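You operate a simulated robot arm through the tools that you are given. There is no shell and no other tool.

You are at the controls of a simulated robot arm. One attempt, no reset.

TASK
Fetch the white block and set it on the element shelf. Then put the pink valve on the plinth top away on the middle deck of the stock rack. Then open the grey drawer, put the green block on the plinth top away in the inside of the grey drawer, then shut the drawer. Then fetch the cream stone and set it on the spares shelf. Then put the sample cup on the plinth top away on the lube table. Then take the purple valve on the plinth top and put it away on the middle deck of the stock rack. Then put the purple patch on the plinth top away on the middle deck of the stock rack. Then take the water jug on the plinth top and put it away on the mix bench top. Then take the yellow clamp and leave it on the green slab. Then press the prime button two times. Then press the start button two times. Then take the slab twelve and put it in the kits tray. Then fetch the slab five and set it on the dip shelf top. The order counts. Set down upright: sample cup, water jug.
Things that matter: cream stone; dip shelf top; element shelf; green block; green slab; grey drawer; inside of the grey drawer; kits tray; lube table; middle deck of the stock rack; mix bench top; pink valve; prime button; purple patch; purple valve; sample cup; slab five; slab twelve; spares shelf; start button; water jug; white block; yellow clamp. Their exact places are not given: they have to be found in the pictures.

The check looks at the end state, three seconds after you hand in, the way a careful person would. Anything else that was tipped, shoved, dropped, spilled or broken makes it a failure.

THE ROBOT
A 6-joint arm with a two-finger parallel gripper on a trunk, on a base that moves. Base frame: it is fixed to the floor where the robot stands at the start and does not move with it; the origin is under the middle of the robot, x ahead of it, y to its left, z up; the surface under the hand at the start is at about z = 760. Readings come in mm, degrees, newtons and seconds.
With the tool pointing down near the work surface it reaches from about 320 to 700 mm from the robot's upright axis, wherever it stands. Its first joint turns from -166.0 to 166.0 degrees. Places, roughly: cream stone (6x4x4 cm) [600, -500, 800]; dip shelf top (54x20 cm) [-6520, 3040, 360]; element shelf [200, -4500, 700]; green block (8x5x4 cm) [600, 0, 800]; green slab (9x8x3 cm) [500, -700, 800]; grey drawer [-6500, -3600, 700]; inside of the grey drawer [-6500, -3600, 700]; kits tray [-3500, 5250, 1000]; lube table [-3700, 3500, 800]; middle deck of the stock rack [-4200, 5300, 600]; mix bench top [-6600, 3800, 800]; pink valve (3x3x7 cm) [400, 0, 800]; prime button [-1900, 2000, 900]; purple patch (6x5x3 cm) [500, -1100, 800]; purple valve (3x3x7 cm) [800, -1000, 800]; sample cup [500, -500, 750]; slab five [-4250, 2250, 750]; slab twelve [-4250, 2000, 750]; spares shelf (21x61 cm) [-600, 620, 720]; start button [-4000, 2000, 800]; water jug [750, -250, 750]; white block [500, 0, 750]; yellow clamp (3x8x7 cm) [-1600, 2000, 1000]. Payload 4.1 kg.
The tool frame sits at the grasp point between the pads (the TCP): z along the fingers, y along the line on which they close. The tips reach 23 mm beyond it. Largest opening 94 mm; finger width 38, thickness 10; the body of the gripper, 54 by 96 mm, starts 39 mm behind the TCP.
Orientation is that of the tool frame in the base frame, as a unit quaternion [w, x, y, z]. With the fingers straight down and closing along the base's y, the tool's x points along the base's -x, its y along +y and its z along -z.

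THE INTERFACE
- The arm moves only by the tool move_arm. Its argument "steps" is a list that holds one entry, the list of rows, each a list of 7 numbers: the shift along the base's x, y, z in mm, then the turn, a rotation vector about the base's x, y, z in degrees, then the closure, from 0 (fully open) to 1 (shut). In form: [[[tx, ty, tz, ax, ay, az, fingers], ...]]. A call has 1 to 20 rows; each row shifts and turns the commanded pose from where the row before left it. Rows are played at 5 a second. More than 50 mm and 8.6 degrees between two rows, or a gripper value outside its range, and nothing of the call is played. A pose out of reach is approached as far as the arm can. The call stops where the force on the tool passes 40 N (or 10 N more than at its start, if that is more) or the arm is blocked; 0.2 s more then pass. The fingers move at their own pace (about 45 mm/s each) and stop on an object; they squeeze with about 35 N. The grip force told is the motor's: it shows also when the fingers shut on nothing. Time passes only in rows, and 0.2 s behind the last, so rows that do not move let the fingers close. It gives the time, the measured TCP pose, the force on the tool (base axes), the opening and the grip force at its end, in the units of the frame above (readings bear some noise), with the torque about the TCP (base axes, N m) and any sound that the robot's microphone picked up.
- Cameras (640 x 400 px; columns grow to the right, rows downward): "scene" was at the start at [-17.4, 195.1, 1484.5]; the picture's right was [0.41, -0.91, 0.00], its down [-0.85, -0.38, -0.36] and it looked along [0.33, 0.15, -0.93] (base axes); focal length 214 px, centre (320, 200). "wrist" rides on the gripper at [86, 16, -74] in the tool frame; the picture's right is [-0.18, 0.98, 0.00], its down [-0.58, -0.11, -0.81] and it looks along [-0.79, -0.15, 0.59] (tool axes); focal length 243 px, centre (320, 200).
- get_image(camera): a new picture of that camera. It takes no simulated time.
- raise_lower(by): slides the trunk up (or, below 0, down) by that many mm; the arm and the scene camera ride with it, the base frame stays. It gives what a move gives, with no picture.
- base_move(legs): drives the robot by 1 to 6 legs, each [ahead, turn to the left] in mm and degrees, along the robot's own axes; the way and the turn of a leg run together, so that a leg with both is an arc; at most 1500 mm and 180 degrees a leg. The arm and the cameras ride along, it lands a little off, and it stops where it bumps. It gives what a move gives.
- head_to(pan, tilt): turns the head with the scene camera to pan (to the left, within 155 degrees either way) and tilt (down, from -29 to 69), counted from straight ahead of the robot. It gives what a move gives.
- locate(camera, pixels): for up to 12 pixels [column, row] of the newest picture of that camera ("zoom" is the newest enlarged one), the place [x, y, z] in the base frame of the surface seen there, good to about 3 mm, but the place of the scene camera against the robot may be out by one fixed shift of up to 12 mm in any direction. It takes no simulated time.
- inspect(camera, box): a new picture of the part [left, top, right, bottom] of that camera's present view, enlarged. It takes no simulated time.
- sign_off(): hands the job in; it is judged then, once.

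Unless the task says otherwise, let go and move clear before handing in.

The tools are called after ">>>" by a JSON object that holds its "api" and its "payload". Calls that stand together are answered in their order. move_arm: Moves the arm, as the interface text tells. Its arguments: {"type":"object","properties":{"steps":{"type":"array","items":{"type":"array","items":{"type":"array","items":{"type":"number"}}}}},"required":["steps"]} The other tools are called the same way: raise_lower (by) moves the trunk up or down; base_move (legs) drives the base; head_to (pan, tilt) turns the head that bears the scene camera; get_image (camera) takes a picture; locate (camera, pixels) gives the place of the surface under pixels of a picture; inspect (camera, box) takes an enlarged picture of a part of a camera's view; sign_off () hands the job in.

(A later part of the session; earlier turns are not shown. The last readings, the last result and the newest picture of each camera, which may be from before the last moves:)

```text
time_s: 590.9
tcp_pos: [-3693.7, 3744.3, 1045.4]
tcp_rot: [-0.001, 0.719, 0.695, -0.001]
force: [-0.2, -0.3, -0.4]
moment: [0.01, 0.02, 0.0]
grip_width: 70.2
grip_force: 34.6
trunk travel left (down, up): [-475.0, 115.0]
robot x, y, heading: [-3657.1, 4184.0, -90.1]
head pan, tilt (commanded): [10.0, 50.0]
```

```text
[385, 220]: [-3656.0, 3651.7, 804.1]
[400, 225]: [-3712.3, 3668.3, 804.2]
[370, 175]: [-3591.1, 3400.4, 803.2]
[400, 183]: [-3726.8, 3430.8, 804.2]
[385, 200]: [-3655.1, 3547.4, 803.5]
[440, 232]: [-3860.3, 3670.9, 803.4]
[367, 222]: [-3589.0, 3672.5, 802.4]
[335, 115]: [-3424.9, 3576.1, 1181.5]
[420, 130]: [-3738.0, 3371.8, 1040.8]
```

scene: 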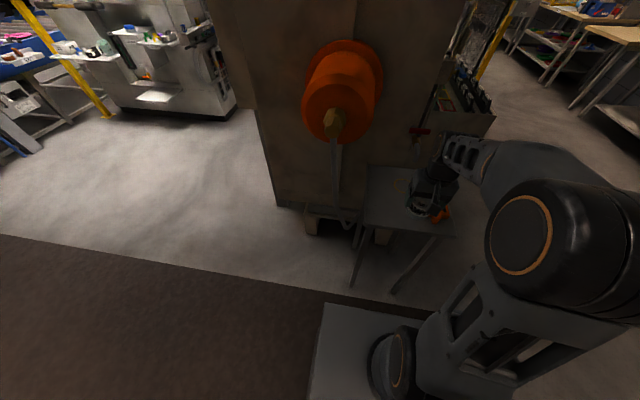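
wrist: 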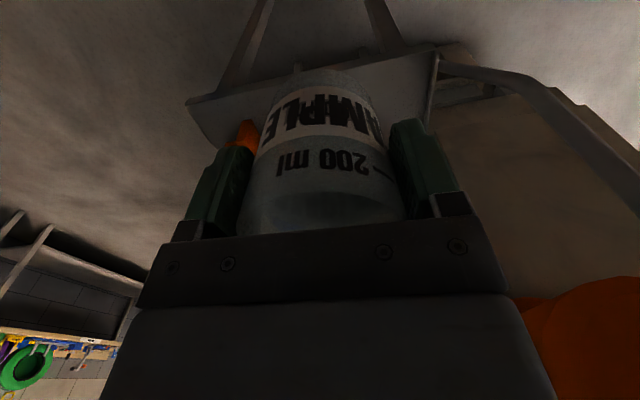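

Table z≈800 with the free corner at x -3700..-3590. Moving the cup over (-3660,3585), hovering ~40 mm above.

>>> {"api": "move_arm", "payload": {"steps": [[[5.6, -26.5, -24, 0, 0, 0, 1], [5.6, -26.5, -24, 0, 0, 0, 1], [5.6, -26.5, -24, 0, 0, 0, 1], [5.6, -26.5, -24, 0, 0, 0, 1], [5.6, -26.5, -24, 0, 0, 0, 1], [5.6, -26.5, -24, 0, 0, 0, 1], [0, 0, 0, 0, 0, 0, 1]]]}}

>>> {"api": "get_image", "payload": {"camera": "wrist"}}

>>> {"api": "get_image", "payload": {"camera": "scene"}}

```text
time_s: 592.5
tcp_pos: [-3658.6, 3587.2, 899.5]
tcp_rot: [0.0, 0.718, 0.696, -0.001]
force: [0.4, 0.1, -1.1]
moment: [-0.02, 0.01, 0.06]
grip_width: 70.1
grip_force: 35.3
trunk travel left (down, up): [-475.0, 115.0]
robot x, y, heading: [-3655.1, 4183.1, -90.4]
head pan, tilt (commanded): [10.0, 50.0]
```

```text
taken
```

wrist: 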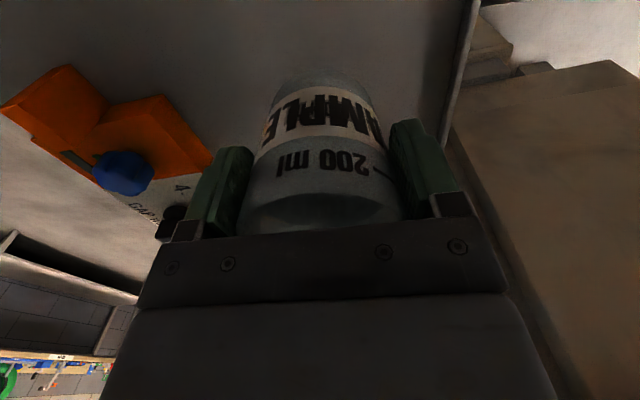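

```text
taken
```

scene: 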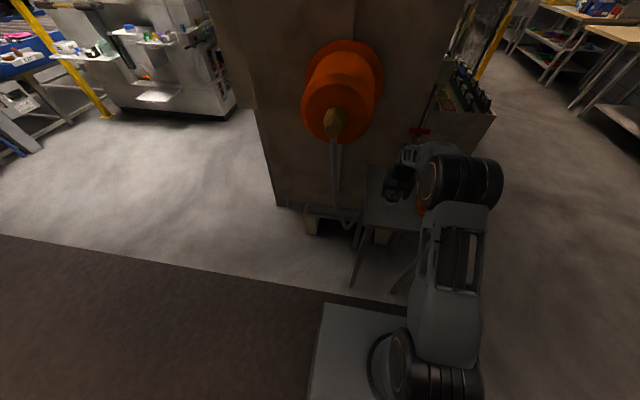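

Clear all around. Lowering to near-contact.

>>> {"api": "move_arm", "payload": {"steps": [[[0, 0, -15, 0, 0, 0, 1], [0, 0, -14, 0, 0, 0, 1], [0, 0, -7, 0, 0, 0, 1], [0, 0, -2, 0, 0, 0, 1], [0, 0, 0, 0, 0, 0, 1]]]}}

```text
time_s: 593.7
tcp_pos: [-3660.4, 3586.7, 862.0]
tcp_rot: [-0.001, 0.719, 0.696, 0.0]
force: [-0.4, 0.3, 0.6]
moment: [0.01, -0.02, 0.0]
grip_width: 70.1
grip_force: 35.0
trunk travel left (down, up): [-475.0, 115.0]
robot x, y, heading: [-3655.4, 4187.7, -90.2]
head pan, tilt (commanded): [10.0, 50.0]
```

>>> {"api": "move_arm", "payload": {"steps": [[[0, 0, -1, 0, 0, 0, 1], [0, 0, -1, 0, 0, 0, 1], [0, 0, -1, 0, 0, 0, 1], [0, 0, 0, 0, 0, 0, 1]]]}}

```text
time_s: 594.7
tcp_pos: [-3659.5, 3585.3, 859.8]
tcp_rot: [0.0, 0.719, 0.695, 0.0]
force: [-0.1, -0.2, 0.1]
moment: [0.01, 0.01, -0.02]
grip_width: 70.3
grip_force: 35.0
trunk travel left (down, up): [-475.0, 115.0]
robot x, y, heading: [-3654.7, 4185.1, -90.1]
head pan, tilt (commanded): [10.0, 50.0]
```

>>> {"api": "move_arm", "payload": {"steps": [[[0, 0, -1, 0, 0, 0, 1], [0, 0, -1, 0, 0, 0, 1], [0, 0, -1, 0, 0, 0, 1], [0, 0, 0, 0, 0, 0, 1]]]}}

>>> {"api": "get_image", "payload": {"camera": "wrist"}}

```text
time_s: 595.7
tcp_pos: [-3659.6, 3585.3, 857.2]
tcp_rot: [-0.001, 0.718, 0.696, -0.001]
force: [-1.0, 0.5, 6.3]
moment: [-0.04, -0.01, -0.01]
grip_width: 70.1
grip_force: 35.5
trunk travel left (down, up): [-475.0, 115.0]
robot x, y, heading: [-3655.2, 4185.6, -90.0]
head pan, tilt (commanded): [10.0, 50.0]
```

```text
taken
```

wrist: 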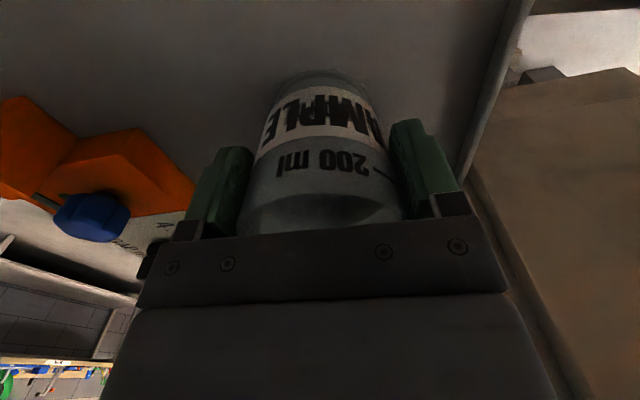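

Contact (6 N, tiny moment), the cup is flat on the table. Opening fully and lifting straight up.

>>> {"api": "move_arm", "payload": {"steps": [[[0, 0, 0, 0, 0, 0, 0], [0, 0, 0, 0, 0, 0, 0], [0, 0, 0, 0, 0, 0, 0], [0, 0, 0, 0, 0, 0, 0], [0, 0, 15, 0, 0, 0, 0], [0, 0, 30, 0, 0, 0, 0], [0, 0, 40, 0, 0, 0, 0], [0, 15, 45, 0, 0, 0, 0], [0, 30, 35, 0, 0, 0, 0], [-5, 40, 25, 0, 0, 0, 0], [-5, 40, 10, 0, 0, 0, 0], [-5, 40, 0, 0, 0, 0, 0], [0, 0, 0, 0, 0, 0, 0]]]}}

>>> {"api": "get_image", "payload": {"camera": "wrist"}}

>>> {"api": "get_image", "payload": {"camera": "scene"}}

```text
time_s: 598.5
tcp_pos: [-3676.2, 3750.9, 1057.2]
tcp_rot: [-0.001, 0.719, 0.695, -0.001]
force: [0.2, 0.1, 0.2]
moment: [0.01, -0.01, 0.0]
grip_width: 94.1
grip_force: 0.1
trunk travel left (down, up): [-475.0, 115.0]
robot x, y, heading: [-3653.2, 4185.2, -89.9]
head pan, tilt (commanded): [10.0, 50.0]
```

```text
taken
```

wrist: 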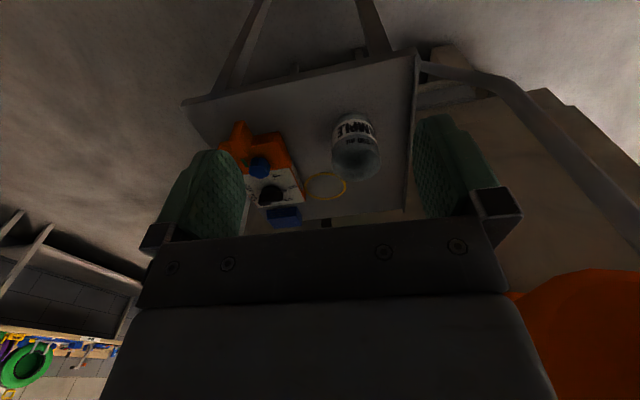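

```text
taken
```

scene: 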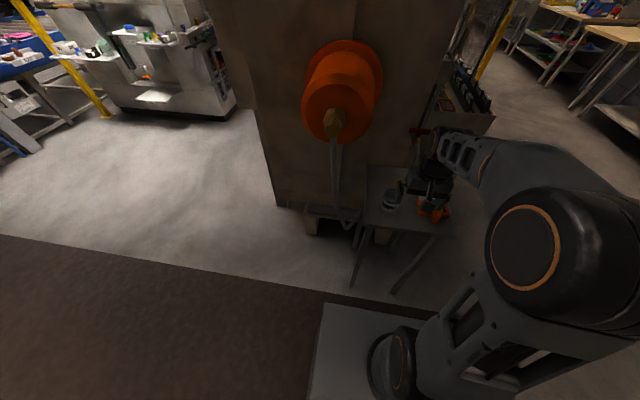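

The sample cup stands upright on the lube table (wrist (355,150)). Next is the purple valve: backing off and returning to the plinth.

>>> {"api": "base_move", "payload": {"legs": [[-100, 0], [0, 79], [1230, 0], [0, -79]]}}

```text
time_s: 612.2
tcp_pos: [-2458.1, 3609.1, 1056.8]
tcp_rot: [0.0, 0.71, 0.704, 0.0]
force: [0.3, -0.7, 0.8]
moment: [0.01, -0.01, 0.01]
grip_width: 94.0
grip_force: 0.1
trunk travel left (down, up): [-475.0, 115.0]
robot x, y, heading: [-2448.9, 4043.4, -88.8]
head pan, tilt (commanded): [10.0, 50.0]
```

Driving down the corridor, then diagonally toward the right part of the plinth.

>>> {"api": "base_move", "payload": {"legs": [[1500, 0], [1500, 0], [1120, 0], [0, 69.5]]}}

>>> {"api": "base_move", "payload": {"legs": [[1500, 0], [850, 0], [0, 19.5]]}}

>>> {"api": "head_to", "payload": {"pan": -15, "tilt": 45}}

>>> {"api": "get_image", "payload": {"camera": "scene"}}

>>> {"api": "get_image", "payload": {"camera": "wrist"}}

```text
time_s: 635.0
tcp_pos: [-2054.9, -263.7, 1057.6]
tcp_rot: [0.0, 0.204, 0.979, -0.001]
force: [-0.4, -0.1, 0.2]
moment: [0.0, 0.0, -0.01]
grip_width: 93.8
grip_force: 0.1
trunk travel left (down, up): [-475.0, 115.0]
robot x, y, heading: [-2448.4, -83.3, -21.8]
head pan, tilt (commanded): [10.0, 50.0]
```

```text
time_s: 647.7
tcp_pos: [173.0, -1009.3, 1057.0]
tcp_rot: [0.0, 0.041, 0.999, -0.001]
force: [-0.1, 0.3, 0.6]
moment: [0.05, -0.02, -0.02]
grip_width: 94.2
grip_force: 0.0
trunk travel left (down, up): [-475.0, 115.0]
robot x, y, heading: [-261.5, -970.2, -2.9]
head pan, tilt (commanded): [10.0, 50.0]
```

```text
time_s: 648.6
tcp_pos: [173.6, -1010.5, 1057.2]
tcp_rot: [0.0, 0.04, 0.999, -0.001]
force: [-0.6, 0.0, 0.3]
moment: [-0.02, 0.0, 0.03]
grip_width: 93.9
grip_force: 0.1
trunk travel left (down, up): [-475.0, 115.0]
robot x, y, heading: [-261.5, -971.0, -2.8]
head pan, tilt (commanded): [-15.0, 45.0]
```

```text
taken
```

scene: 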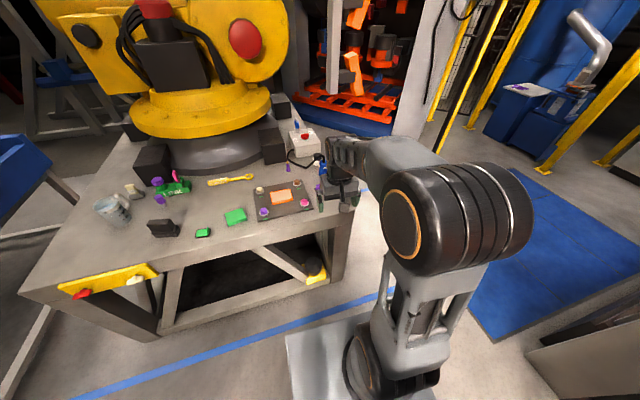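

```text
taken
```

wrist: 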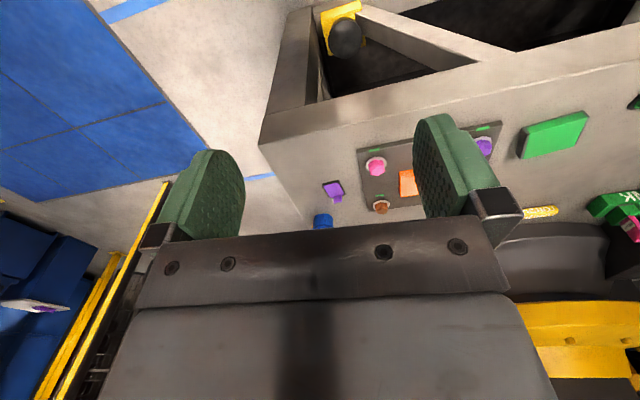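

The pad with pink/purple knobs and the purple patch are in view. I'll zoom in on the right end of the plinth to find the purple valve.

>>> {"api": "inspect", "payload": {"camera": "scene", "box": [200, 110, 370, 230]}}

>>> {"api": "locate", "payload": {"camera": "zoom", "pixels": [[332, 190], [332, 215], [330, 235], [450, 275], [440, 300], [465, 240], [380, 150], [300, 310], [240, 365], [400, 350]]}}

```text
3.33 times, centred on (285, 170) of scene
```

zoom: 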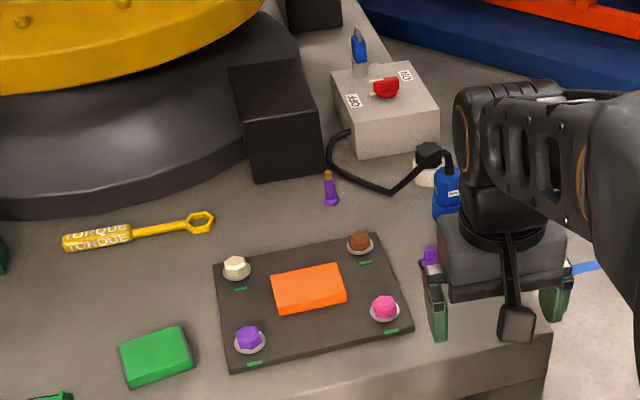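

```text
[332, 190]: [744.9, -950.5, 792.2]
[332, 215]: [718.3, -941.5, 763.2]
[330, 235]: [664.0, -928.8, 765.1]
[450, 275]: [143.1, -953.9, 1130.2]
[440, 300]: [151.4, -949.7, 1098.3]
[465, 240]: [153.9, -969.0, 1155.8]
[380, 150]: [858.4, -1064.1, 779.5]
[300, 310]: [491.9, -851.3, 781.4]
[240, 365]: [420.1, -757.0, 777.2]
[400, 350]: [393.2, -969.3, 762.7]
```

The purple valve stands upright at about (742,-948), near a black box and a cable. I'll drive closer and look with the wrist camera.

>>> {"api": "base_move", "payload": {"legs": [[0, 2.5], [360, 0]]}}

>>> {"api": "move_arm", "payload": {"steps": [[[25, 10, -25, 0, 0, 0, 0], [25, 10, -25, 0, 0, 0, 0], [0, 0, 0, 0, 0, 0, 0]]]}}

>>> {"api": "get_image", "payload": {"camera": "wrist"}}

>>> {"api": "inspect", "payload": {"camera": "wrist", "box": [220, 80, 440, 220]}}

```text
time_s: 651.3
tcp_pos: [534.1, -995.2, 1057.5]
tcp_rot: [0.0, 0.021, 1.0, 0.0]
force: [0.3, -0.1, -0.6]
moment: [-0.01, 0.02, 0.0]
grip_width: 94.0
grip_force: 0.1
trunk travel left (down, up): [-475.0, 115.0]
robot x, y, heading: [101.1, -971.4, -0.3]
head pan, tilt (commanded): [-15.0, 45.0]
```

```text
time_s: 652.1
tcp_pos: [585.5, -976.0, 1007.0]
tcp_rot: [0.0, 0.019, 1.0, -0.001]
force: [0.1, 0.0, -0.8]
moment: [-0.01, 0.01, 0.02]
grip_width: 93.9
grip_force: 0.0
trunk travel left (down, up): [-475.0, 115.0]
robot x, y, heading: [100.7, -974.2, -0.5]
head pan, tilt (commanded): [-15.0, 45.0]
```

```text
taken
```

wrist: 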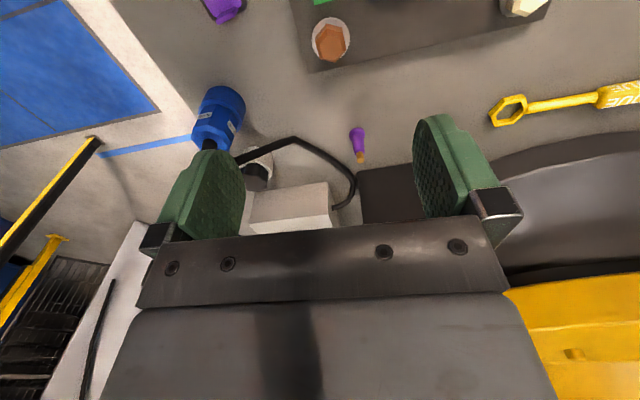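

```text
2.86 times, centred on (330, 150) of wrist
```

zoom: 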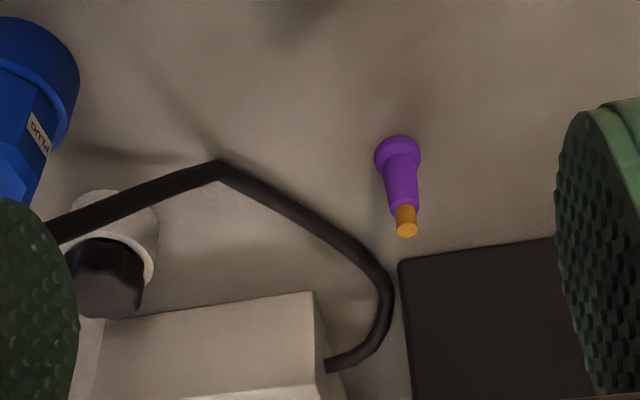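

>>> {"api": "locate", "payload": {"camera": "zoom", "pixels": [[398, 145], [400, 175], [405, 205], [406, 230], [360, 255], [385, 300], [320, 225], [405, 265], [420, 265], [470, 258], [550, 245], [300, 210]]}}

```text
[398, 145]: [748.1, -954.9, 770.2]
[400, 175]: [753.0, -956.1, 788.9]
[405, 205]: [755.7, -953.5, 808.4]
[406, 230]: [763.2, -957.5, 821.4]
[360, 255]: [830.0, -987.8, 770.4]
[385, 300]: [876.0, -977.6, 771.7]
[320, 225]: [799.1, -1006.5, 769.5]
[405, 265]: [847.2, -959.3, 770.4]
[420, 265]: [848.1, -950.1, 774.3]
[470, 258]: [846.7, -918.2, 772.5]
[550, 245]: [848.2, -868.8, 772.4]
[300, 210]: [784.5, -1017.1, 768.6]
```

The valve's axis is at about (763,-956); the black box face is at x≈847 and the cable near (800,-1006). I'll hover above it with the fingers at ~40 mm.

>>> {"api": "move_arm", "payload": {"steps": [[[35.5, 4, -21.4, 0, 0, 0, 0.57], [35.5, 4, -21.4, 0, 0, 0, 0.57], [35.5, 4, -21.4, 0, 0, 0, 0.57], [35.5, 4, -21.4, 0, 0, 0, 0.57], [35.5, 4, -21.4, 0, 0, 0, 0.57], [0, 0, 0, 0, 0, 0, 0.57]]]}}

>>> {"api": "get_image", "payload": {"camera": "wrist"}}

```text
time_s: 653.5
tcp_pos: [762.8, -955.3, 897.5]
tcp_rot: [-0.001, 0.02, 1.0, -0.002]
force: [-0.4, -0.7, -0.4]
moment: [0.0, 0.02, 0.03]
grip_width: 40.3
grip_force: 0.0
trunk travel left (down, up): [-475.0, 115.0]
robot x, y, heading: [103.7, -969.2, -0.7]
head pan, tilt (commanded): [-15.0, 45.0]
```

```text
taken
```

wrist: 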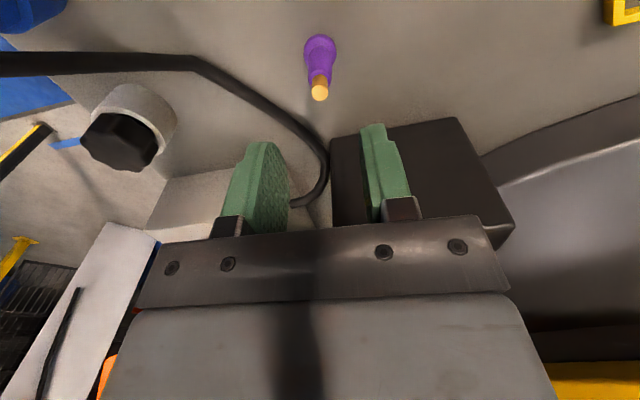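

>>> {"api": "locate", "payload": {"camera": "wrist", "pixels": [[320, 92], [320, 75], [320, 60], [308, 45], [334, 45], [300, 130], [255, 95], [345, 140]]}}

```text
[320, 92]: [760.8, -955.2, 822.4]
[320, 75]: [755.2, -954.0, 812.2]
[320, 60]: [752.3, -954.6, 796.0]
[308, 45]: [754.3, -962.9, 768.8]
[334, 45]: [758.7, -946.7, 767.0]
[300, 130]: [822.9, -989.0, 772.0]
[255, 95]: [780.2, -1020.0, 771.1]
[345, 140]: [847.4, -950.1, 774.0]
```

Aligned. Descending to z≈797 and closing.

>>> {"api": "move_arm", "payload": {"steps": [[[-1, 0, -35, 0, 0, 0, 0.57], [0, 0, -35, 0, 0, 0, 0.57], [0, 0, -31, 0, 0, 0, 0.57], [0, 0, 0, 0, 0, 0, 0.57], [0, 0, 0, 0, 0, 0, 1], [0, 0, 0, 0, 0, 0, 1], [0, 0, 0, 0, 0, 0, 1], [0, 0, 0, 0, 0, 0, 1]]]}}

>>> {"api": "get_image", "payload": {"camera": "wrist"}}

```text
time_s: 655.3
tcp_pos: [761.9, -956.7, 798.1]
tcp_rot: [-0.001, 0.02, 1.0, -0.001]
force: [-0.5, 0.9, 0.3]
moment: [0.03, 0.0, 0.01]
grip_width: 14.8
grip_force: 35.0
trunk travel left (down, up): [-475.0, 115.0]
robot x, y, heading: [103.9, -972.7, -0.4]
head pan, tilt (commanded): [-15.0, 45.0]
```

```text
taken
```

wrist: 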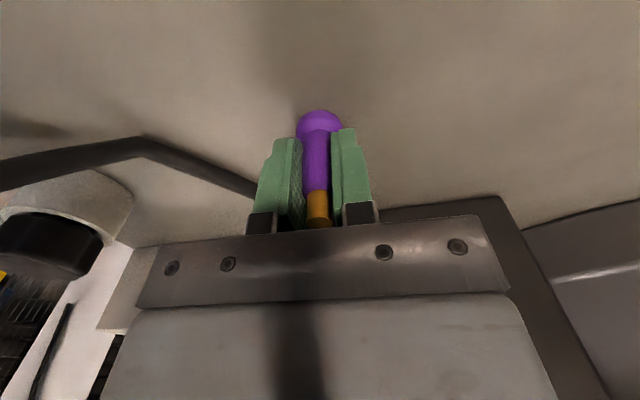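

Purple valve gripped. Lifting, retracting and driving to the rack again.

>>> {"api": "move_arm", "payload": {"steps": [[[0, 0, 40, 0, 0, 0, 1], [0, 0, 48, 0, 0, 0, 1], [0, 0, 48, 0, 0, 0, 1], [-30, 0, 35, 0, 0, 0, 1], [-40, 0, 25, 0, 0, 0, 1], [-40, 0, 20, 0, 0, 0, 1], [-40, 0, 15, 0, 0, 0, 1], [-40, 0, 10, 0, 0, 0, 1], [-40, 0, 10, 0, 0, 0, 1], [0, 0, 0, 0, 0, 0, 1]]]}}

>>> {"api": "base_move", "payload": {"legs": [[-350, 0], [0, 158.2], [1500, 0], [820, 0], [0, -67]]}}

```text
time_s: 657.5
tcp_pos: [532.8, -955.3, 1050.0]
tcp_rot: [0.0, 0.021, 1.0, -0.001]
force: [-0.7, -0.2, 0.8]
moment: [-0.01, -0.02, 0.02]
grip_width: 14.5
grip_force: 34.9
trunk travel left (down, up): [-475.0, 115.0]
robot x, y, heading: [97.7, -971.5, -0.3]
head pan, tilt (commanded): [-15.0, 45.0]
```

```text
time_s: 680.1
tcp_pos: [-2416.3, 263.5, 1049.1]
tcp_rot: [0.0, 0.713, -0.701, 0.001]
force: [-0.2, -0.9, 0.2]
moment: [0.02, -0.01, 0.01]
grip_width: 15.0
grip_force: 35.6
trunk travel left (down, up): [-475.0, 115.0]
robot x, y, heading: [-2380.1, -164.3, 92.7]
head pan, tilt (commanded): [-15.0, 45.0]
```

Continuing up the corridor.

>>> {"api": "base_move", "payload": {"legs": [[0, -1.8], [1500, 0], [1500, 0], [1200, 0]]}}

```text
time_s: 700.6
tcp_pos: [-2376.6, 4469.0, 1048.3]
tcp_rot: [0.001, -0.69, 0.724, 0.0]
force: [-0.2, 0.1, 0.1]
moment: [-0.01, -0.01, -0.01]
grip_width: 14.9
grip_force: 35.0
trunk travel left (down, up): [-475.0, 115.0]
robot x, y, heading: [-2364.4, 4036.6, 88.9]
head pan, tilt (commanded): [-15.0, 45.0]
```

Now diagonally to the rack and face it.

>>> {"api": "base_move", "payload": {"legs": [[0, 76.5], [1500, 0], [0, -75.5]]}}

>>> {"api": "raise_lower", "payload": {"by": -400}}

>>> {"api": "raise_lower", "payload": {"by": -60}}

>>> {"api": "head_to", "payload": {"pan": 0, "tilt": 35}}

>>> {"api": "get_image", "payload": {"camera": "scene"}}

```text
time_s: 714.5
tcp_pos: [-3793.8, 4878.9, 1047.6]
tcp_rot: [0.001, -0.683, 0.731, -0.001]
force: [-0.4, 0.0, -0.5]
moment: [-0.01, -0.02, 0.0]
grip_width: 14.9
grip_force: 35.1
trunk travel left (down, up): [-475.0, 115.0]
robot x, y, heading: [-3789.5, 4445.4, 87.7]
head pan, tilt (commanded): [-15.0, 45.0]
```

```text
time_s: 718.3
tcp_pos: [-3793.1, 4878.2, 649.8]
tcp_rot: [0.0, -0.682, 0.731, -0.001]
force: [0.1, 0.5, -0.8]
moment: [-0.01, 0.02, -0.01]
grip_width: 14.7
grip_force: 35.0
trunk travel left (down, up): [-75.0, 515.0]
robot x, y, heading: [-3788.5, 4445.7, 87.8]
head pan, tilt (commanded): [-15.0, 45.0]
```

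```text
time_s: 719.3
tcp_pos: [-3793.2, 4878.0, 588.5]
tcp_rot: [0.001, -0.683, 0.731, -0.001]
force: [0.9, -0.8, -0.1]
moment: [0.04, -0.01, -0.01]
grip_width: 14.9
grip_force: 35.2
trunk travel left (down, up): [-15.0, 575.0]
robot x, y, heading: [-3790.8, 4447.0, 87.8]
head pan, tilt (commanded): [-15.0, 45.0]
```

```text
time_s: 720.1
tcp_pos: [-3792.9, 4877.8, 588.9]
tcp_rot: [0.0, -0.682, 0.732, -0.001]
force: [-0.1, -0.2, -1.4]
moment: [-0.02, 0.0, 0.01]
grip_width: 14.9
grip_force: 34.7
trunk travel left (down, up): [-15.0, 575.0]
robot x, y, heading: [-3789.8, 4442.5, 87.8]
head pan, tilt (commanded): [0.0, 35.0]
```

```text
taken
```

scene: 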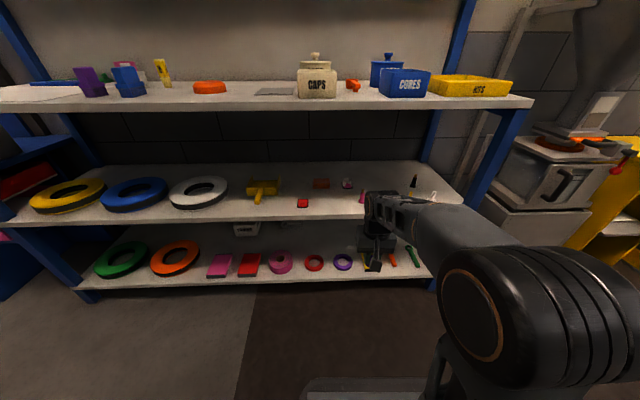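

The pink valve is visible on the deck at (363,195). Same approach as before: raise to z≈628, roll in 195 mm.

>>> {"api": "move_arm", "payload": {"steps": [[[-15, 0, 20, 0, 0, 0, 1], [-30, 0, 19, 0, 0, 0, 1], [-17, 0, 0, 0, 0, 0, 1], [0, 0, 0, 0, 0, 0, 1]]]}}

>>> {"api": "base_move", "payload": {"legs": [[195, 0]]}}

>>> {"api": "get_image", "payload": {"camera": "wrist"}}

>>> {"api": "get_image", "payload": {"camera": "scene"}}

```text
time_s: 721.1
tcp_pos: [-3855.5, 4878.1, 628.4]
tcp_rot: [0.001, -0.683, 0.73, -0.001]
force: [-0.2, 1.0, -0.7]
moment: [-0.02, 0.02, 0.0]
grip_width: 15.0
grip_force: 35.3
trunk travel left (down, up): [-15.0, 575.0]
robot x, y, heading: [-3788.8, 4444.8, 87.8]
head pan, tilt (commanded): [0.0, 35.0]
```

```text
time_s: 722.6
tcp_pos: [-3849.8, 5071.1, 627.0]
tcp_rot: [0.001, -0.684, 0.729, 0.0]
force: [-1.1, 0.3, 0.3]
moment: [0.03, 0.02, 0.01]
grip_width: 14.8
grip_force: 34.7
trunk travel left (down, up): [-15.0, 575.0]
robot x, y, heading: [-3785.2, 4637.7, 88.2]
head pan, tilt (commanded): [0.0, 35.0]
```

```text
taken
```

wrist: 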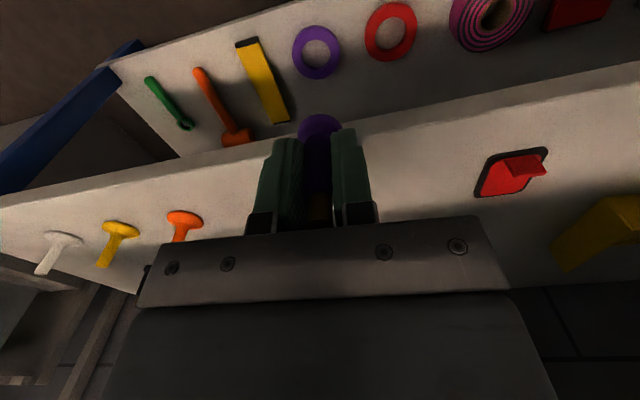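

```text
taken
```

scene: 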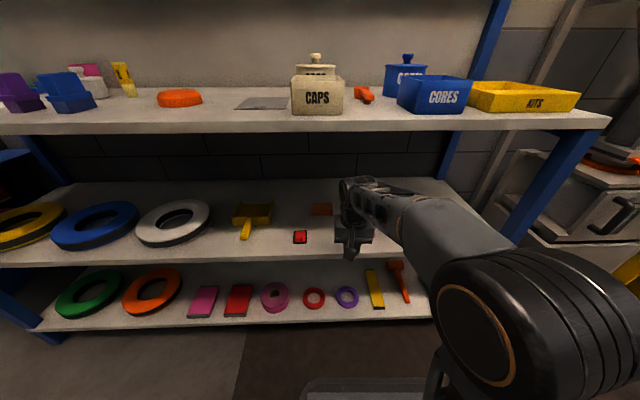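

Same geometry as last time; red patch at right (510,170) is well aside. Moving in to y≈5188 at z≈610.

>>> {"api": "locate", "payload": {"camera": "wrist", "pixels": [[420, 130], [420, 160], [185, 220], [490, 185], [250, 165]]}}

>>> {"api": "move_arm", "payload": {"steps": [[[0, 0, -17, 0, 0, 0, 1], [1, 30, 0, 0, 0, 0, 1], [1, 30, 0, 0, 0, 0, 1], [1, 30, 0, 0, 0, 0, 1], [0, 27, 0, 0, 0, 0, 1], [0, 0, 0, 0, 0, 0, 1]]]}}

>>> {"api": "get_image", "payload": {"camera": "wrist"}}

```text
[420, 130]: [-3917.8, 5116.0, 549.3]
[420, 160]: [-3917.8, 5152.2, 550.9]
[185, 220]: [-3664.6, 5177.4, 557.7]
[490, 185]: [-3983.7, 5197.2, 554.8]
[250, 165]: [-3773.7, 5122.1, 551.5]
```

```text
time_s: 724.0
tcp_pos: [-3848.0, 5188.5, 609.2]
tcp_rot: [0.001, -0.685, 0.729, -0.002]
force: [-0.1, -0.2, -0.4]
moment: [0.03, 0.01, -0.02]
grip_width: 14.8
grip_force: 35.0
trunk travel left (down, up): [-15.0, 575.0]
robot x, y, heading: [-3782.3, 4635.7, 88.0]
head pan, tilt (commanded): [0.0, 35.0]
```

```text
taken
```

wrist: 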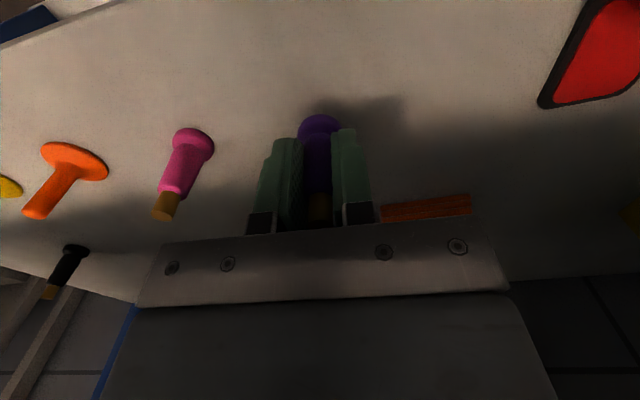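

The pink valve is undisturbed at (190,165). Lowering the purple valve to the deck.

>>> {"api": "move_arm", "payload": {"steps": [[[0, 0, -12, 0, 0, 0, 1], [0, 0, -7, 0, 0, 0, 1], [0, 0, -1, 0, 0, 0, 1], [0, 0, 0, 0, 0, 0, 1]]]}}

>>> {"api": "move_arm", "payload": {"steps": [[[0, 0, -1, 0, 0, 0, 1], [0, 0, 0, 0, 0, 0, 1]]]}}

```text
time_s: 725.0
tcp_pos: [-3848.3, 5187.7, 590.8]
tcp_rot: [0.0, -0.685, 0.729, -0.001]
force: [-0.1, 0.3, -0.3]
moment: [-0.01, 0.0, 0.0]
grip_width: 15.1
grip_force: 35.1
trunk travel left (down, up): [-15.0, 575.0]
robot x, y, heading: [-3778.2, 4637.0, 88.0]
head pan, tilt (commanded): [0.0, 35.0]
```

```text
time_s: 725.6
tcp_pos: [-3847.0, 5188.5, 589.2]
tcp_rot: [0.001, -0.685, 0.729, 0.0]
force: [0.0, -0.1, 0.4]
moment: [-0.03, -0.03, -0.01]
grip_width: 14.9
grip_force: 34.6
trunk travel left (down, up): [-15.0, 575.0]
robot x, y, heading: [-3786.0, 4637.6, 88.0]
head pan, tilt (commanded): [0.0, 35.0]
```

>>> {"api": "move_arm", "payload": {"steps": [[[0, 0, -1, 0, 0, 0, 1], [0, 0, 0, 0, 0, 0, 1]]]}}

>>> {"api": "move_arm", "payload": {"steps": [[[0, 0, -1, 0, 0, 0, 1], [0, 0, 0, 0, 0, 0, 1]]]}}

```text
time_s: 726.2
tcp_pos: [-3847.1, 5188.2, 589.8]
tcp_rot: [0.0, -0.684, 0.729, -0.001]
force: [-1.2, 0.7, 2.4]
moment: [0.04, 0.04, 0.0]
grip_width: 14.9
grip_force: 35.2
trunk travel left (down, up): [-15.0, 575.0]
robot x, y, heading: [-3782.3, 4636.8, 88.2]
head pan, tilt (commanded): [0.0, 35.0]
```

```text
time_s: 726.8
tcp_pos: [-3846.9, 5187.6, 588.7]
tcp_rot: [0.001, -0.685, 0.729, 0.0]
force: [-1.1, 2.0, 10.8]
moment: [0.08, 0.03, 0.0]
grip_width: 14.6
grip_force: 35.1
trunk travel left (down, up): [-15.0, 575.0]
robot x, y, heading: [-3778.2, 4638.0, 88.3]
head pan, tilt (commanded): [0.0, 35.0]
```

Contact (10.8 N). Opening to ~50 mm and pulling back out.

>>> {"api": "move_arm", "payload": {"steps": [[[0, 0, 0.5, 0, 0, 0, 1], [0, 0, 0, 0, 0, 0, 0.45], [0, 0, 0, 0, 0, 0, 0.45], [0, 0, 0, 0, 0, 0, 0.45], [0, 0, 0, 0, 0, 0, 0.45]]]}}

>>> {"api": "get_image", "payload": {"camera": "wrist"}}

```text
time_s: 728.0
tcp_pos: [-3846.8, 5188.8, 588.7]
tcp_rot: [0.001, -0.685, 0.729, 0.0]
force: [0.1, 0.0, -0.5]
moment: [-0.03, -0.01, -0.01]
grip_width: 51.7
grip_force: 0.1
trunk travel left (down, up): [-15.0, 575.0]
robot x, y, heading: [-3781.3, 4637.0, 88.1]
head pan, tilt (commanded): [0.0, 35.0]
```

```text
taken
```

wrist: 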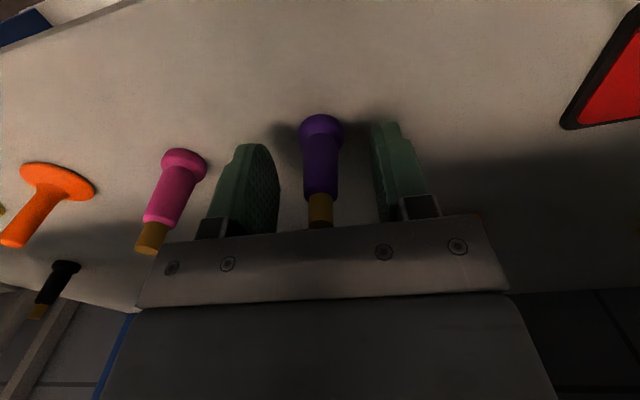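

The purple valve stands upright. Pulling back along the finger plane.

>>> {"api": "move_arm", "payload": {"steps": [[[-1, -15, 0, 0, 0, 0, 0.45], [-1.5, -25, 0, 0, 0, 0, 0.45], [-1.8, -30, 0, 0, 0, 0, 0.45], [-1.8, -30, 0, 0, 0, 0, 0.45], [-1.8, -30, 0, 0, 0, 0, 0.45], [0, -30, 20, 0, 0, 0, 0], [0, -30, 20, 0, 0, 0, 0]]]}}

>>> {"api": "get_image", "payload": {"camera": "scene"}}

>>> {"api": "base_move", "payload": {"legs": [[-280, 0]]}}

>>> {"api": "raise_lower", "payload": {"by": 400}}

>>> {"api": "raise_lower", "payload": {"by": 60}}

```text
time_s: 729.6
tcp_pos: [-3855.3, 4996.5, 630.4]
tcp_rot: [0.0, -0.684, 0.729, -0.001]
force: [0.0, 0.5, -0.8]
moment: [-0.02, 0.01, -0.02]
grip_width: 94.0
grip_force: 0.2
trunk travel left (down, up): [-15.0, 575.0]
robot x, y, heading: [-3781.2, 4636.5, 88.0]
head pan, tilt (commanded): [0.0, 35.0]
```

```text
taken
```

scene: 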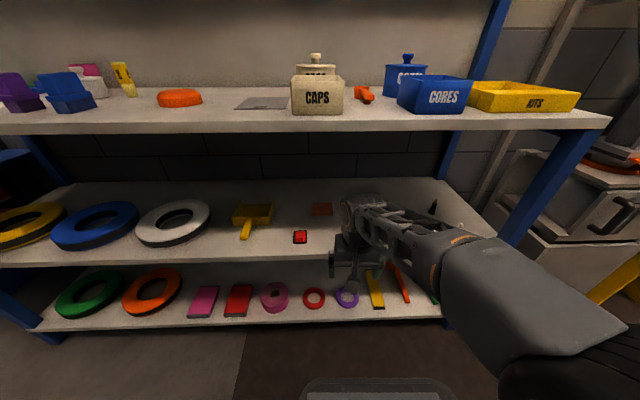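

```text
time_s: 731.6
tcp_pos: [-3865.4, 4712.2, 630.4]
tcp_rot: [0.001, -0.686, 0.727, 0.0]
force: [0.3, 0.1, -0.6]
moment: [-0.01, 0.01, 0.01]
grip_width: 94.4
grip_force: 0.0
trunk travel left (down, up): [-15.0, 575.0]
robot x, y, heading: [-3789.6, 4351.2, 88.7]
head pan, tilt (commanded): [0.0, 35.0]
```

```text
time_s: 735.4
tcp_pos: [-3865.7, 4713.1, 1030.7]
tcp_rot: [0.0, -0.686, 0.727, 0.0]
force: [-0.5, 0.6, -0.5]
moment: [-0.03, 0.01, -0.03]
grip_width: 94.1
grip_force: 0.1
trunk travel left (down, up): [-415.0, 175.0]
robot x, y, heading: [-3788.7, 4352.0, 88.5]
head pan, tilt (commanded): [0.0, 35.0]
```

```text
time_s: 736.4
tcp_pos: [-3865.7, 4713.5, 1090.0]
tcp_rot: [0.002, -0.686, 0.727, -0.001]
force: [0.5, 0.5, -0.4]
moment: [0.0, 0.01, 0.0]
grip_width: 94.1
grip_force: 0.1
trunk travel left (down, up): [-475.0, 115.0]
robot x, y, heading: [-3787.2, 4355.4, 88.3]
head pan, tilt (commanded): [0.0, 35.0]
```

I'll verify both valves on the deck from here, then return for the purple patch.

>>> {"api": "head_to", "payload": {"pan": 0, "tilt": 42}}

>>> {"api": "inspect", "payload": {"camera": "scene", "box": [220, 140, 460, 290]}}

>>> {"api": "base_move", "payload": {"legs": [[0, -101], [1370, 0], [0, -77.5]]}}

```text
time_s: 737.1
tcp_pos: [-3865.6, 4713.3, 1090.8]
tcp_rot: [0.001, -0.687, 0.727, 0.0]
force: [0.3, -0.2, 0.6]
moment: [0.0, 0.0, 0.0]
grip_width: 93.9
grip_force: 0.1
trunk travel left (down, up): [-475.0, 115.0]
robot x, y, heading: [-3794.3, 4355.2, 88.5]
head pan, tilt (commanded): [0.0, 42.0]
```

```text
2.67 times, centred on (340, 215) of scene
```

zoom: 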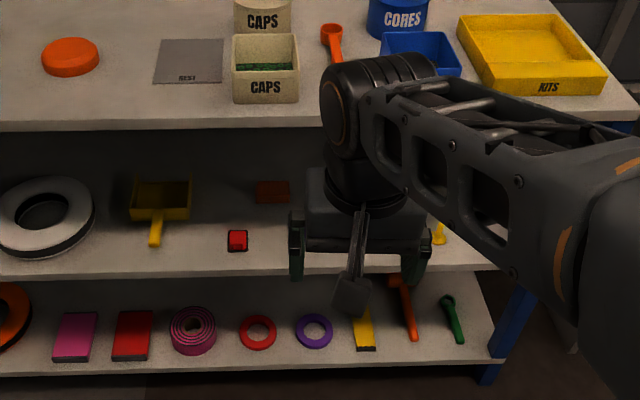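

```text
time_s: 751.5
tcp_pos: [-2376.2, 3687.7, 1091.0]
tcp_rot: [0.0, 0.725, 0.689, -0.001]
force: [-0.1, 0.2, 0.2]
moment: [0.03, 0.0, -0.01]
grip_width: 93.9
grip_force: 0.0
trunk travel left (down, up): [-475.0, 115.0]
robot x, y, heading: [-2453.3, 4046.7, -91.0]
head pan, tilt (commanded): [0.0, 42.0]
```

Driving back down the corridor to the plinth for the purple patch.

>>> {"api": "base_move", "payload": {"legs": [[0, 1.7], [1500, 0], [1500, 0], [1120, 0], [0, 67.5]]}}

>>> {"api": "base_move", "payload": {"legs": [[1500, 0], [980, 0], [0, 21]]}}

>>> {"api": "get_image", "payload": {"camera": "wrist"}}

>>> {"api": "get_image", "payload": {"camera": "scene"}}

```text
time_s: 774.7
tcp_pos: [-2023.1, -137.3, 1089.5]
tcp_rot: [-0.001, 0.199, 0.98, -0.001]
force: [-0.1, -0.2, 0.0]
moment: [-0.03, -0.03, 0.01]
grip_width: 94.0
grip_force: 0.0
trunk travel left (down, up): [-475.0, 115.0]
robot x, y, heading: [-2387.0, -84.3, -21.2]
head pan, tilt (commanded): [0.0, 42.0]
```

```text
time_s: 787.9
tcp_pos: [296.0, -874.3, 1090.6]
tcp_rot: [0.001, 0.013, 1.0, 0.0]
force: [0.3, -0.7, 0.4]
moment: [0.0, 0.0, 0.02]
grip_width: 94.0
grip_force: 0.1
trunk travel left (down, up): [-475.0, 115.0]
robot x, y, heading: [-60.1, -959.7, 0.4]
head pan, tilt (commanded): [0.0, 42.0]
```

```text
taken
```

wrist: 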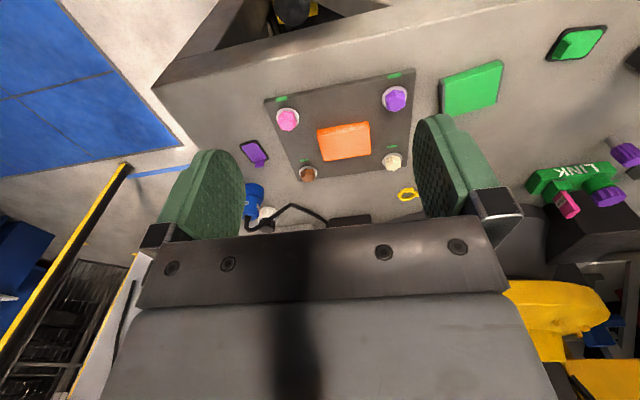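

```text
taken
```

scene: 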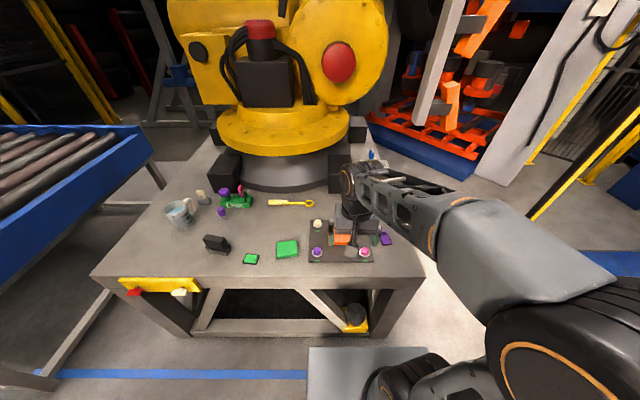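

The purple patch is at wrist (255,152). Zooming and locating it.

>>> {"api": "inspect", "payload": {"camera": "wrist", "box": [210, 110, 310, 190]}}

>>> {"api": "locate", "payload": {"camera": "zoom", "pixels": [[195, 165], [300, 150], [340, 260], [250, 270], [260, 200], [280, 230], [300, 250], [285, 200], [190, 160], [345, 262]]}}

```text
5.00 times, centred on (260, 150) of wrist
```

zoom: 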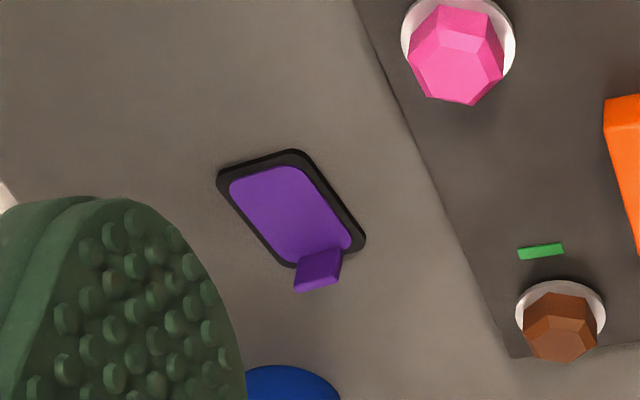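

```text
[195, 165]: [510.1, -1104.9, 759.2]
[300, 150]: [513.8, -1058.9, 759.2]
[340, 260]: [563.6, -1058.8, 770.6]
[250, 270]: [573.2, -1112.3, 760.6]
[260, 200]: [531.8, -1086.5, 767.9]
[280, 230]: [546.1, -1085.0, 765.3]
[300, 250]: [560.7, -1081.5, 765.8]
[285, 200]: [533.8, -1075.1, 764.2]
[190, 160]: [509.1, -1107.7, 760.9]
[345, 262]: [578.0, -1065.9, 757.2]
```

The patch is a thin plate with an upright tab at its far end. I'll move the hand closer for a better view.

>>> {"api": "move_arm", "payload": {"steps": [[[27, -30, -23, 0, 0, 0, 0], [27, -30, -23, 0, 0, 0, 0], [27, -30, -23, 0, 0, 0, 0], [27, -30, -23, 0, 0, 0, 0], [27, -30, -23, 0, 0, 0, 0], [27, -30, -23, 0, 0, 0, 0], [27, -30, -23, 0, 0, 0, 0], [0, 0, 0, 0, 0, 0, 0]]]}}

>>> {"api": "get_image", "payload": {"camera": "wrist"}}

>>> {"api": "inspect", "payload": {"camera": "wrist", "box": [260, 60, 400, 180]}}

```text
time_s: 789.7
tcp_pos: [483.1, -1084.2, 930.2]
tcp_rot: [0.0, 0.012, 1.0, 0.0]
force: [0.3, 0.4, 0.2]
moment: [0.03, 0.0, 0.01]
grip_width: 94.2
grip_force: 0.0
trunk travel left (down, up): [-475.0, 115.0]
robot x, y, heading: [-63.0, -960.1, 0.2]
head pan, tilt (commanded): [0.0, 42.0]
```

```text
taken
```

wrist: 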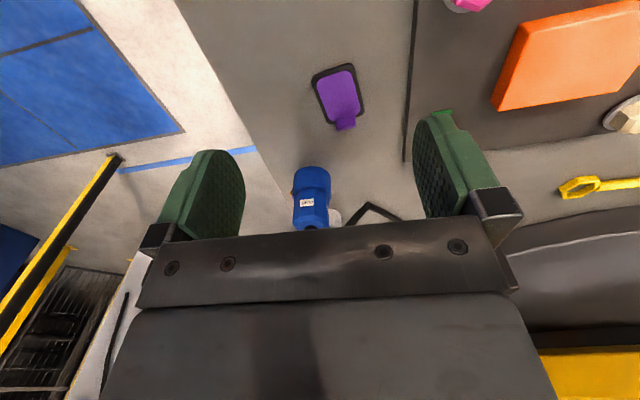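

```text
3.33 times, centred on (330, 120) of wrist
```

zoom: 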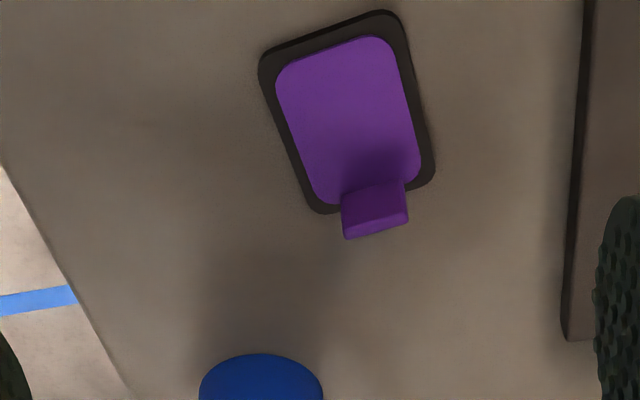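

>>> {"api": "locate", "payload": {"camera": "zoom", "pixels": [[262, 60], [390, 15], [432, 175], [320, 208], [345, 195], [400, 185], [348, 235], [404, 222], [375, 212], [340, 120], [375, 190]]}}

```text
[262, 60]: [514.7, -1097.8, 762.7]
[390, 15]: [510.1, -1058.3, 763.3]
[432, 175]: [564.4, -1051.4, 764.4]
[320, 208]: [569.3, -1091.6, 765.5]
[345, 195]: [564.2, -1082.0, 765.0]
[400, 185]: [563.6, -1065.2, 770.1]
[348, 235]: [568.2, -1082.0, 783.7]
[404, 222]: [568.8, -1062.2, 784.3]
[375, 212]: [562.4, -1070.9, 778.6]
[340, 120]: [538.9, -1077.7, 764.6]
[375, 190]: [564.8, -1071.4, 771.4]
```

The tab is ~20 mm wide, centred near (567,-1072), z 765–785, and the plate is turned ~7°. I'll align yaw and hover over the tab with the fingers at 40 mm.

>>> {"api": "move_arm", "payload": {"steps": [[[28, 4, -17, 0, 0, 4.1, 0.57], [28, 4, -17, 0, 0, 4.1, 0.57], [28, 4, -16, 0, 0, 0, 0.57], [0, 0, -20, 0, 0, 0, 0.57], [0, 0, 0, 0, 0, 0, 0.57]]]}}

>>> {"api": "get_image", "payload": {"camera": "wrist"}}

>>> {"api": "inspect", "payload": {"camera": "wrist", "box": [260, 0, 400, 120]}}

```text
time_s: 790.9
tcp_pos: [568.1, -1071.0, 858.3]
tcp_rot: [-0.001, -0.058, 0.998, -0.001]
force: [-0.3, -1.2, -0.3]
moment: [-0.05, 0.01, 0.0]
grip_width: 40.2
grip_force: 0.2
trunk travel left (down, up): [-475.0, 115.0]
robot x, y, heading: [-60.4, -964.3, 0.4]
head pan, tilt (commanded): [0.0, 42.0]
```

```text
taken
```

wrist: 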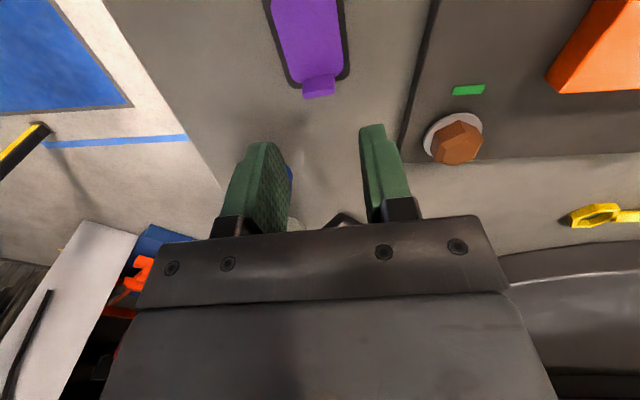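

```text
3.33 times, centred on (330, 60) of wrist
```

zoom: 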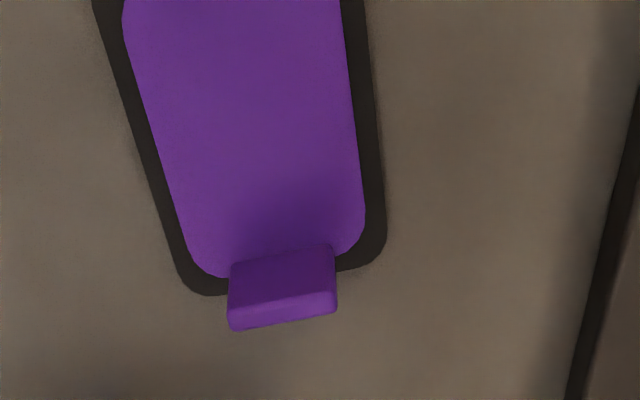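

>>> {"api": "locate", "payload": {"camera": "zoom", "pixels": [[232, 300], [334, 285], [236, 265], [330, 250], [282, 320], [235, 325], [335, 308], [283, 280], [200, 285], [375, 255]]}}

```text
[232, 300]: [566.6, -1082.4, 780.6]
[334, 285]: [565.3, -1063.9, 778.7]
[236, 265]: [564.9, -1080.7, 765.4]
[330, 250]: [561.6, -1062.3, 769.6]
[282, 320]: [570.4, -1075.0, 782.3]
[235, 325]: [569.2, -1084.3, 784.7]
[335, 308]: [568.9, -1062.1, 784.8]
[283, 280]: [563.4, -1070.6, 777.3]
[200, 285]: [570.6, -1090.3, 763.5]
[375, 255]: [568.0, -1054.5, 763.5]
```

The tab's centre is (568,-1072.5), top z≈785. Descending to z≈793 and closing.

>>> {"api": "move_arm", "payload": {"steps": [[[0, -1, -30, 0, 0, 0, 0.57], [0, 0, -25, 0, 0, 0, 0.57], [0, 0, -10, 0, 0, 0, 0.57], [0, 0, 0, 0, 0, 0, 0.57], [0, 0, 0, 0, 0, 0, 1], [0, 0, 0, 0, 0, 0, 1], [0, 0, 0, 0, 0, 0, 1], [0, 0, 0, 0, 0, 0, 1]]]}}

>>> {"api": "get_image", "payload": {"camera": "wrist"}}

```text
time_s: 792.7
tcp_pos: [569.4, -1073.6, 794.2]
tcp_rot: [0.001, -0.059, 0.998, -0.001]
force: [-0.9, 0.8, 0.1]
moment: [0.01, -0.02, -0.03]
grip_width: 20.8
grip_force: 35.0
trunk travel left (down, up): [-475.0, 115.0]
robot x, y, heading: [-61.6, -959.8, -0.1]
head pan, tilt (commanded): [0.0, 42.0]
```

```text
taken
```

wrist: 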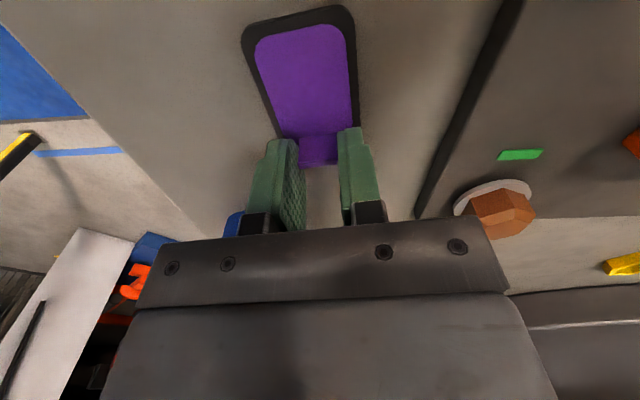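

Tab gripped at 20.8 mm. Lifting slowly and checking that the plate stays level.

>>> {"api": "move_arm", "payload": {"steps": [[[0, 0, 10, 0, 0, 0, 1], [0, 0, 20, 0, 0, 0, 1], [0, 0, 35, 0, 0, 0, 1], [0, 0, 0, 0, 0, 0, 1]]]}}

>>> {"api": "get_image", "payload": {"camera": "wrist"}}

```text
time_s: 793.7
tcp_pos: [568.7, -1074.0, 857.6]
tcp_rot: [0.0, -0.058, 0.998, -0.001]
force: [0.3, 1.3, 0.0]
moment: [0.02, -0.04, 0.03]
grip_width: 20.7
grip_force: 34.6
trunk travel left (down, up): [-475.0, 115.0]
robot x, y, heading: [-61.0, -962.0, 0.1]
head pan, tilt (commanded): [0.0, 42.0]
```

```text
taken
```

wrist: 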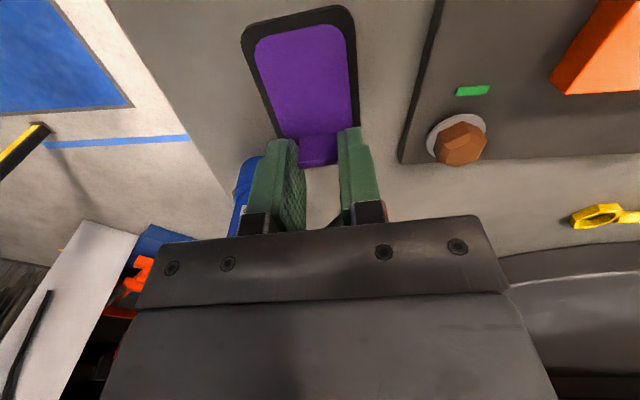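

The patch hangs level. Retracting and driving to the rack again.

>>> {"api": "move_arm", "payload": {"steps": [[[0, 0, 40, 0, 0, -3, 1], [-31, 11.7, 30, 0, 0, -4, 1], [-31, 11.7, 30, 0, 0, 0, 1], [-31, 11.7, 30, 0, 0, 0, 1], [-31, 11.7, 30, 0, 0, 0, 1], [-31, 11.7, 25, 0, 0, 0, 1], [-31, 11.7, 10, 0, 0, 0, 1], [0, 0, 0, 0, 0, 0, 1]]]}}

>>> {"api": "base_move", "payload": {"legs": [[-200, 0], [0, 157.8], [1500, 0], [820, 0], [0, -67]]}}

```text
time_s: 795.5
tcp_pos: [379.7, -1005.4, 1055.7]
tcp_rot: [0.0, 0.002, 1.0, -0.001]
force: [0.5, -0.1, -0.1]
moment: [-0.01, -0.01, -0.01]
grip_width: 20.6
grip_force: 35.2
trunk travel left (down, up): [-475.0, 115.0]
robot x, y, heading: [-59.0, -962.7, 0.3]
head pan, tilt (commanded): [0.0, 42.0]
```

```text
time_s: 817.5
tcp_pos: [-2411.1, 321.1, 1053.1]
tcp_rot: [0.0, 0.724, -0.69, 0.0]
force: [0.7, 0.2, 0.5]
moment: [-0.02, 0.0, -0.03]
grip_width: 20.7
grip_force: 35.0
trunk travel left (down, up): [-475.0, 115.0]
robot x, y, heading: [-2428.3, -120.7, 93.6]
head pan, tilt (commanded): [0.0, 42.0]
```

Continuing up the corridor to the rack.

>>> {"api": "base_move", "payload": {"legs": [[0, -3.0], [1500, 0], [1500, 0], [1160, 0]]}}

>>> {"api": "get_image", "payload": {"camera": "wrist"}}

```text
time_s: 837.6
tcp_pos: [-2412.4, 4420.2, 1054.1]
tcp_rot: [-0.001, 0.714, -0.7, 0.0]
force: [0.4, 0.1, -0.5]
moment: [0.03, 0.04, 0.0]
grip_width: 20.4
grip_force: 35.5
trunk travel left (down, up): [-475.0, 115.0]
robot x, y, heading: [-2443.1, 3979.4, 91.6]
head pan, tilt (commanded): [0.0, 42.0]
```

```text
taken
```

wrist: 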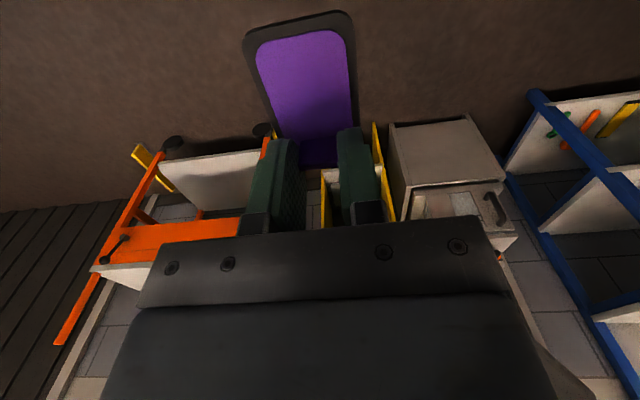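

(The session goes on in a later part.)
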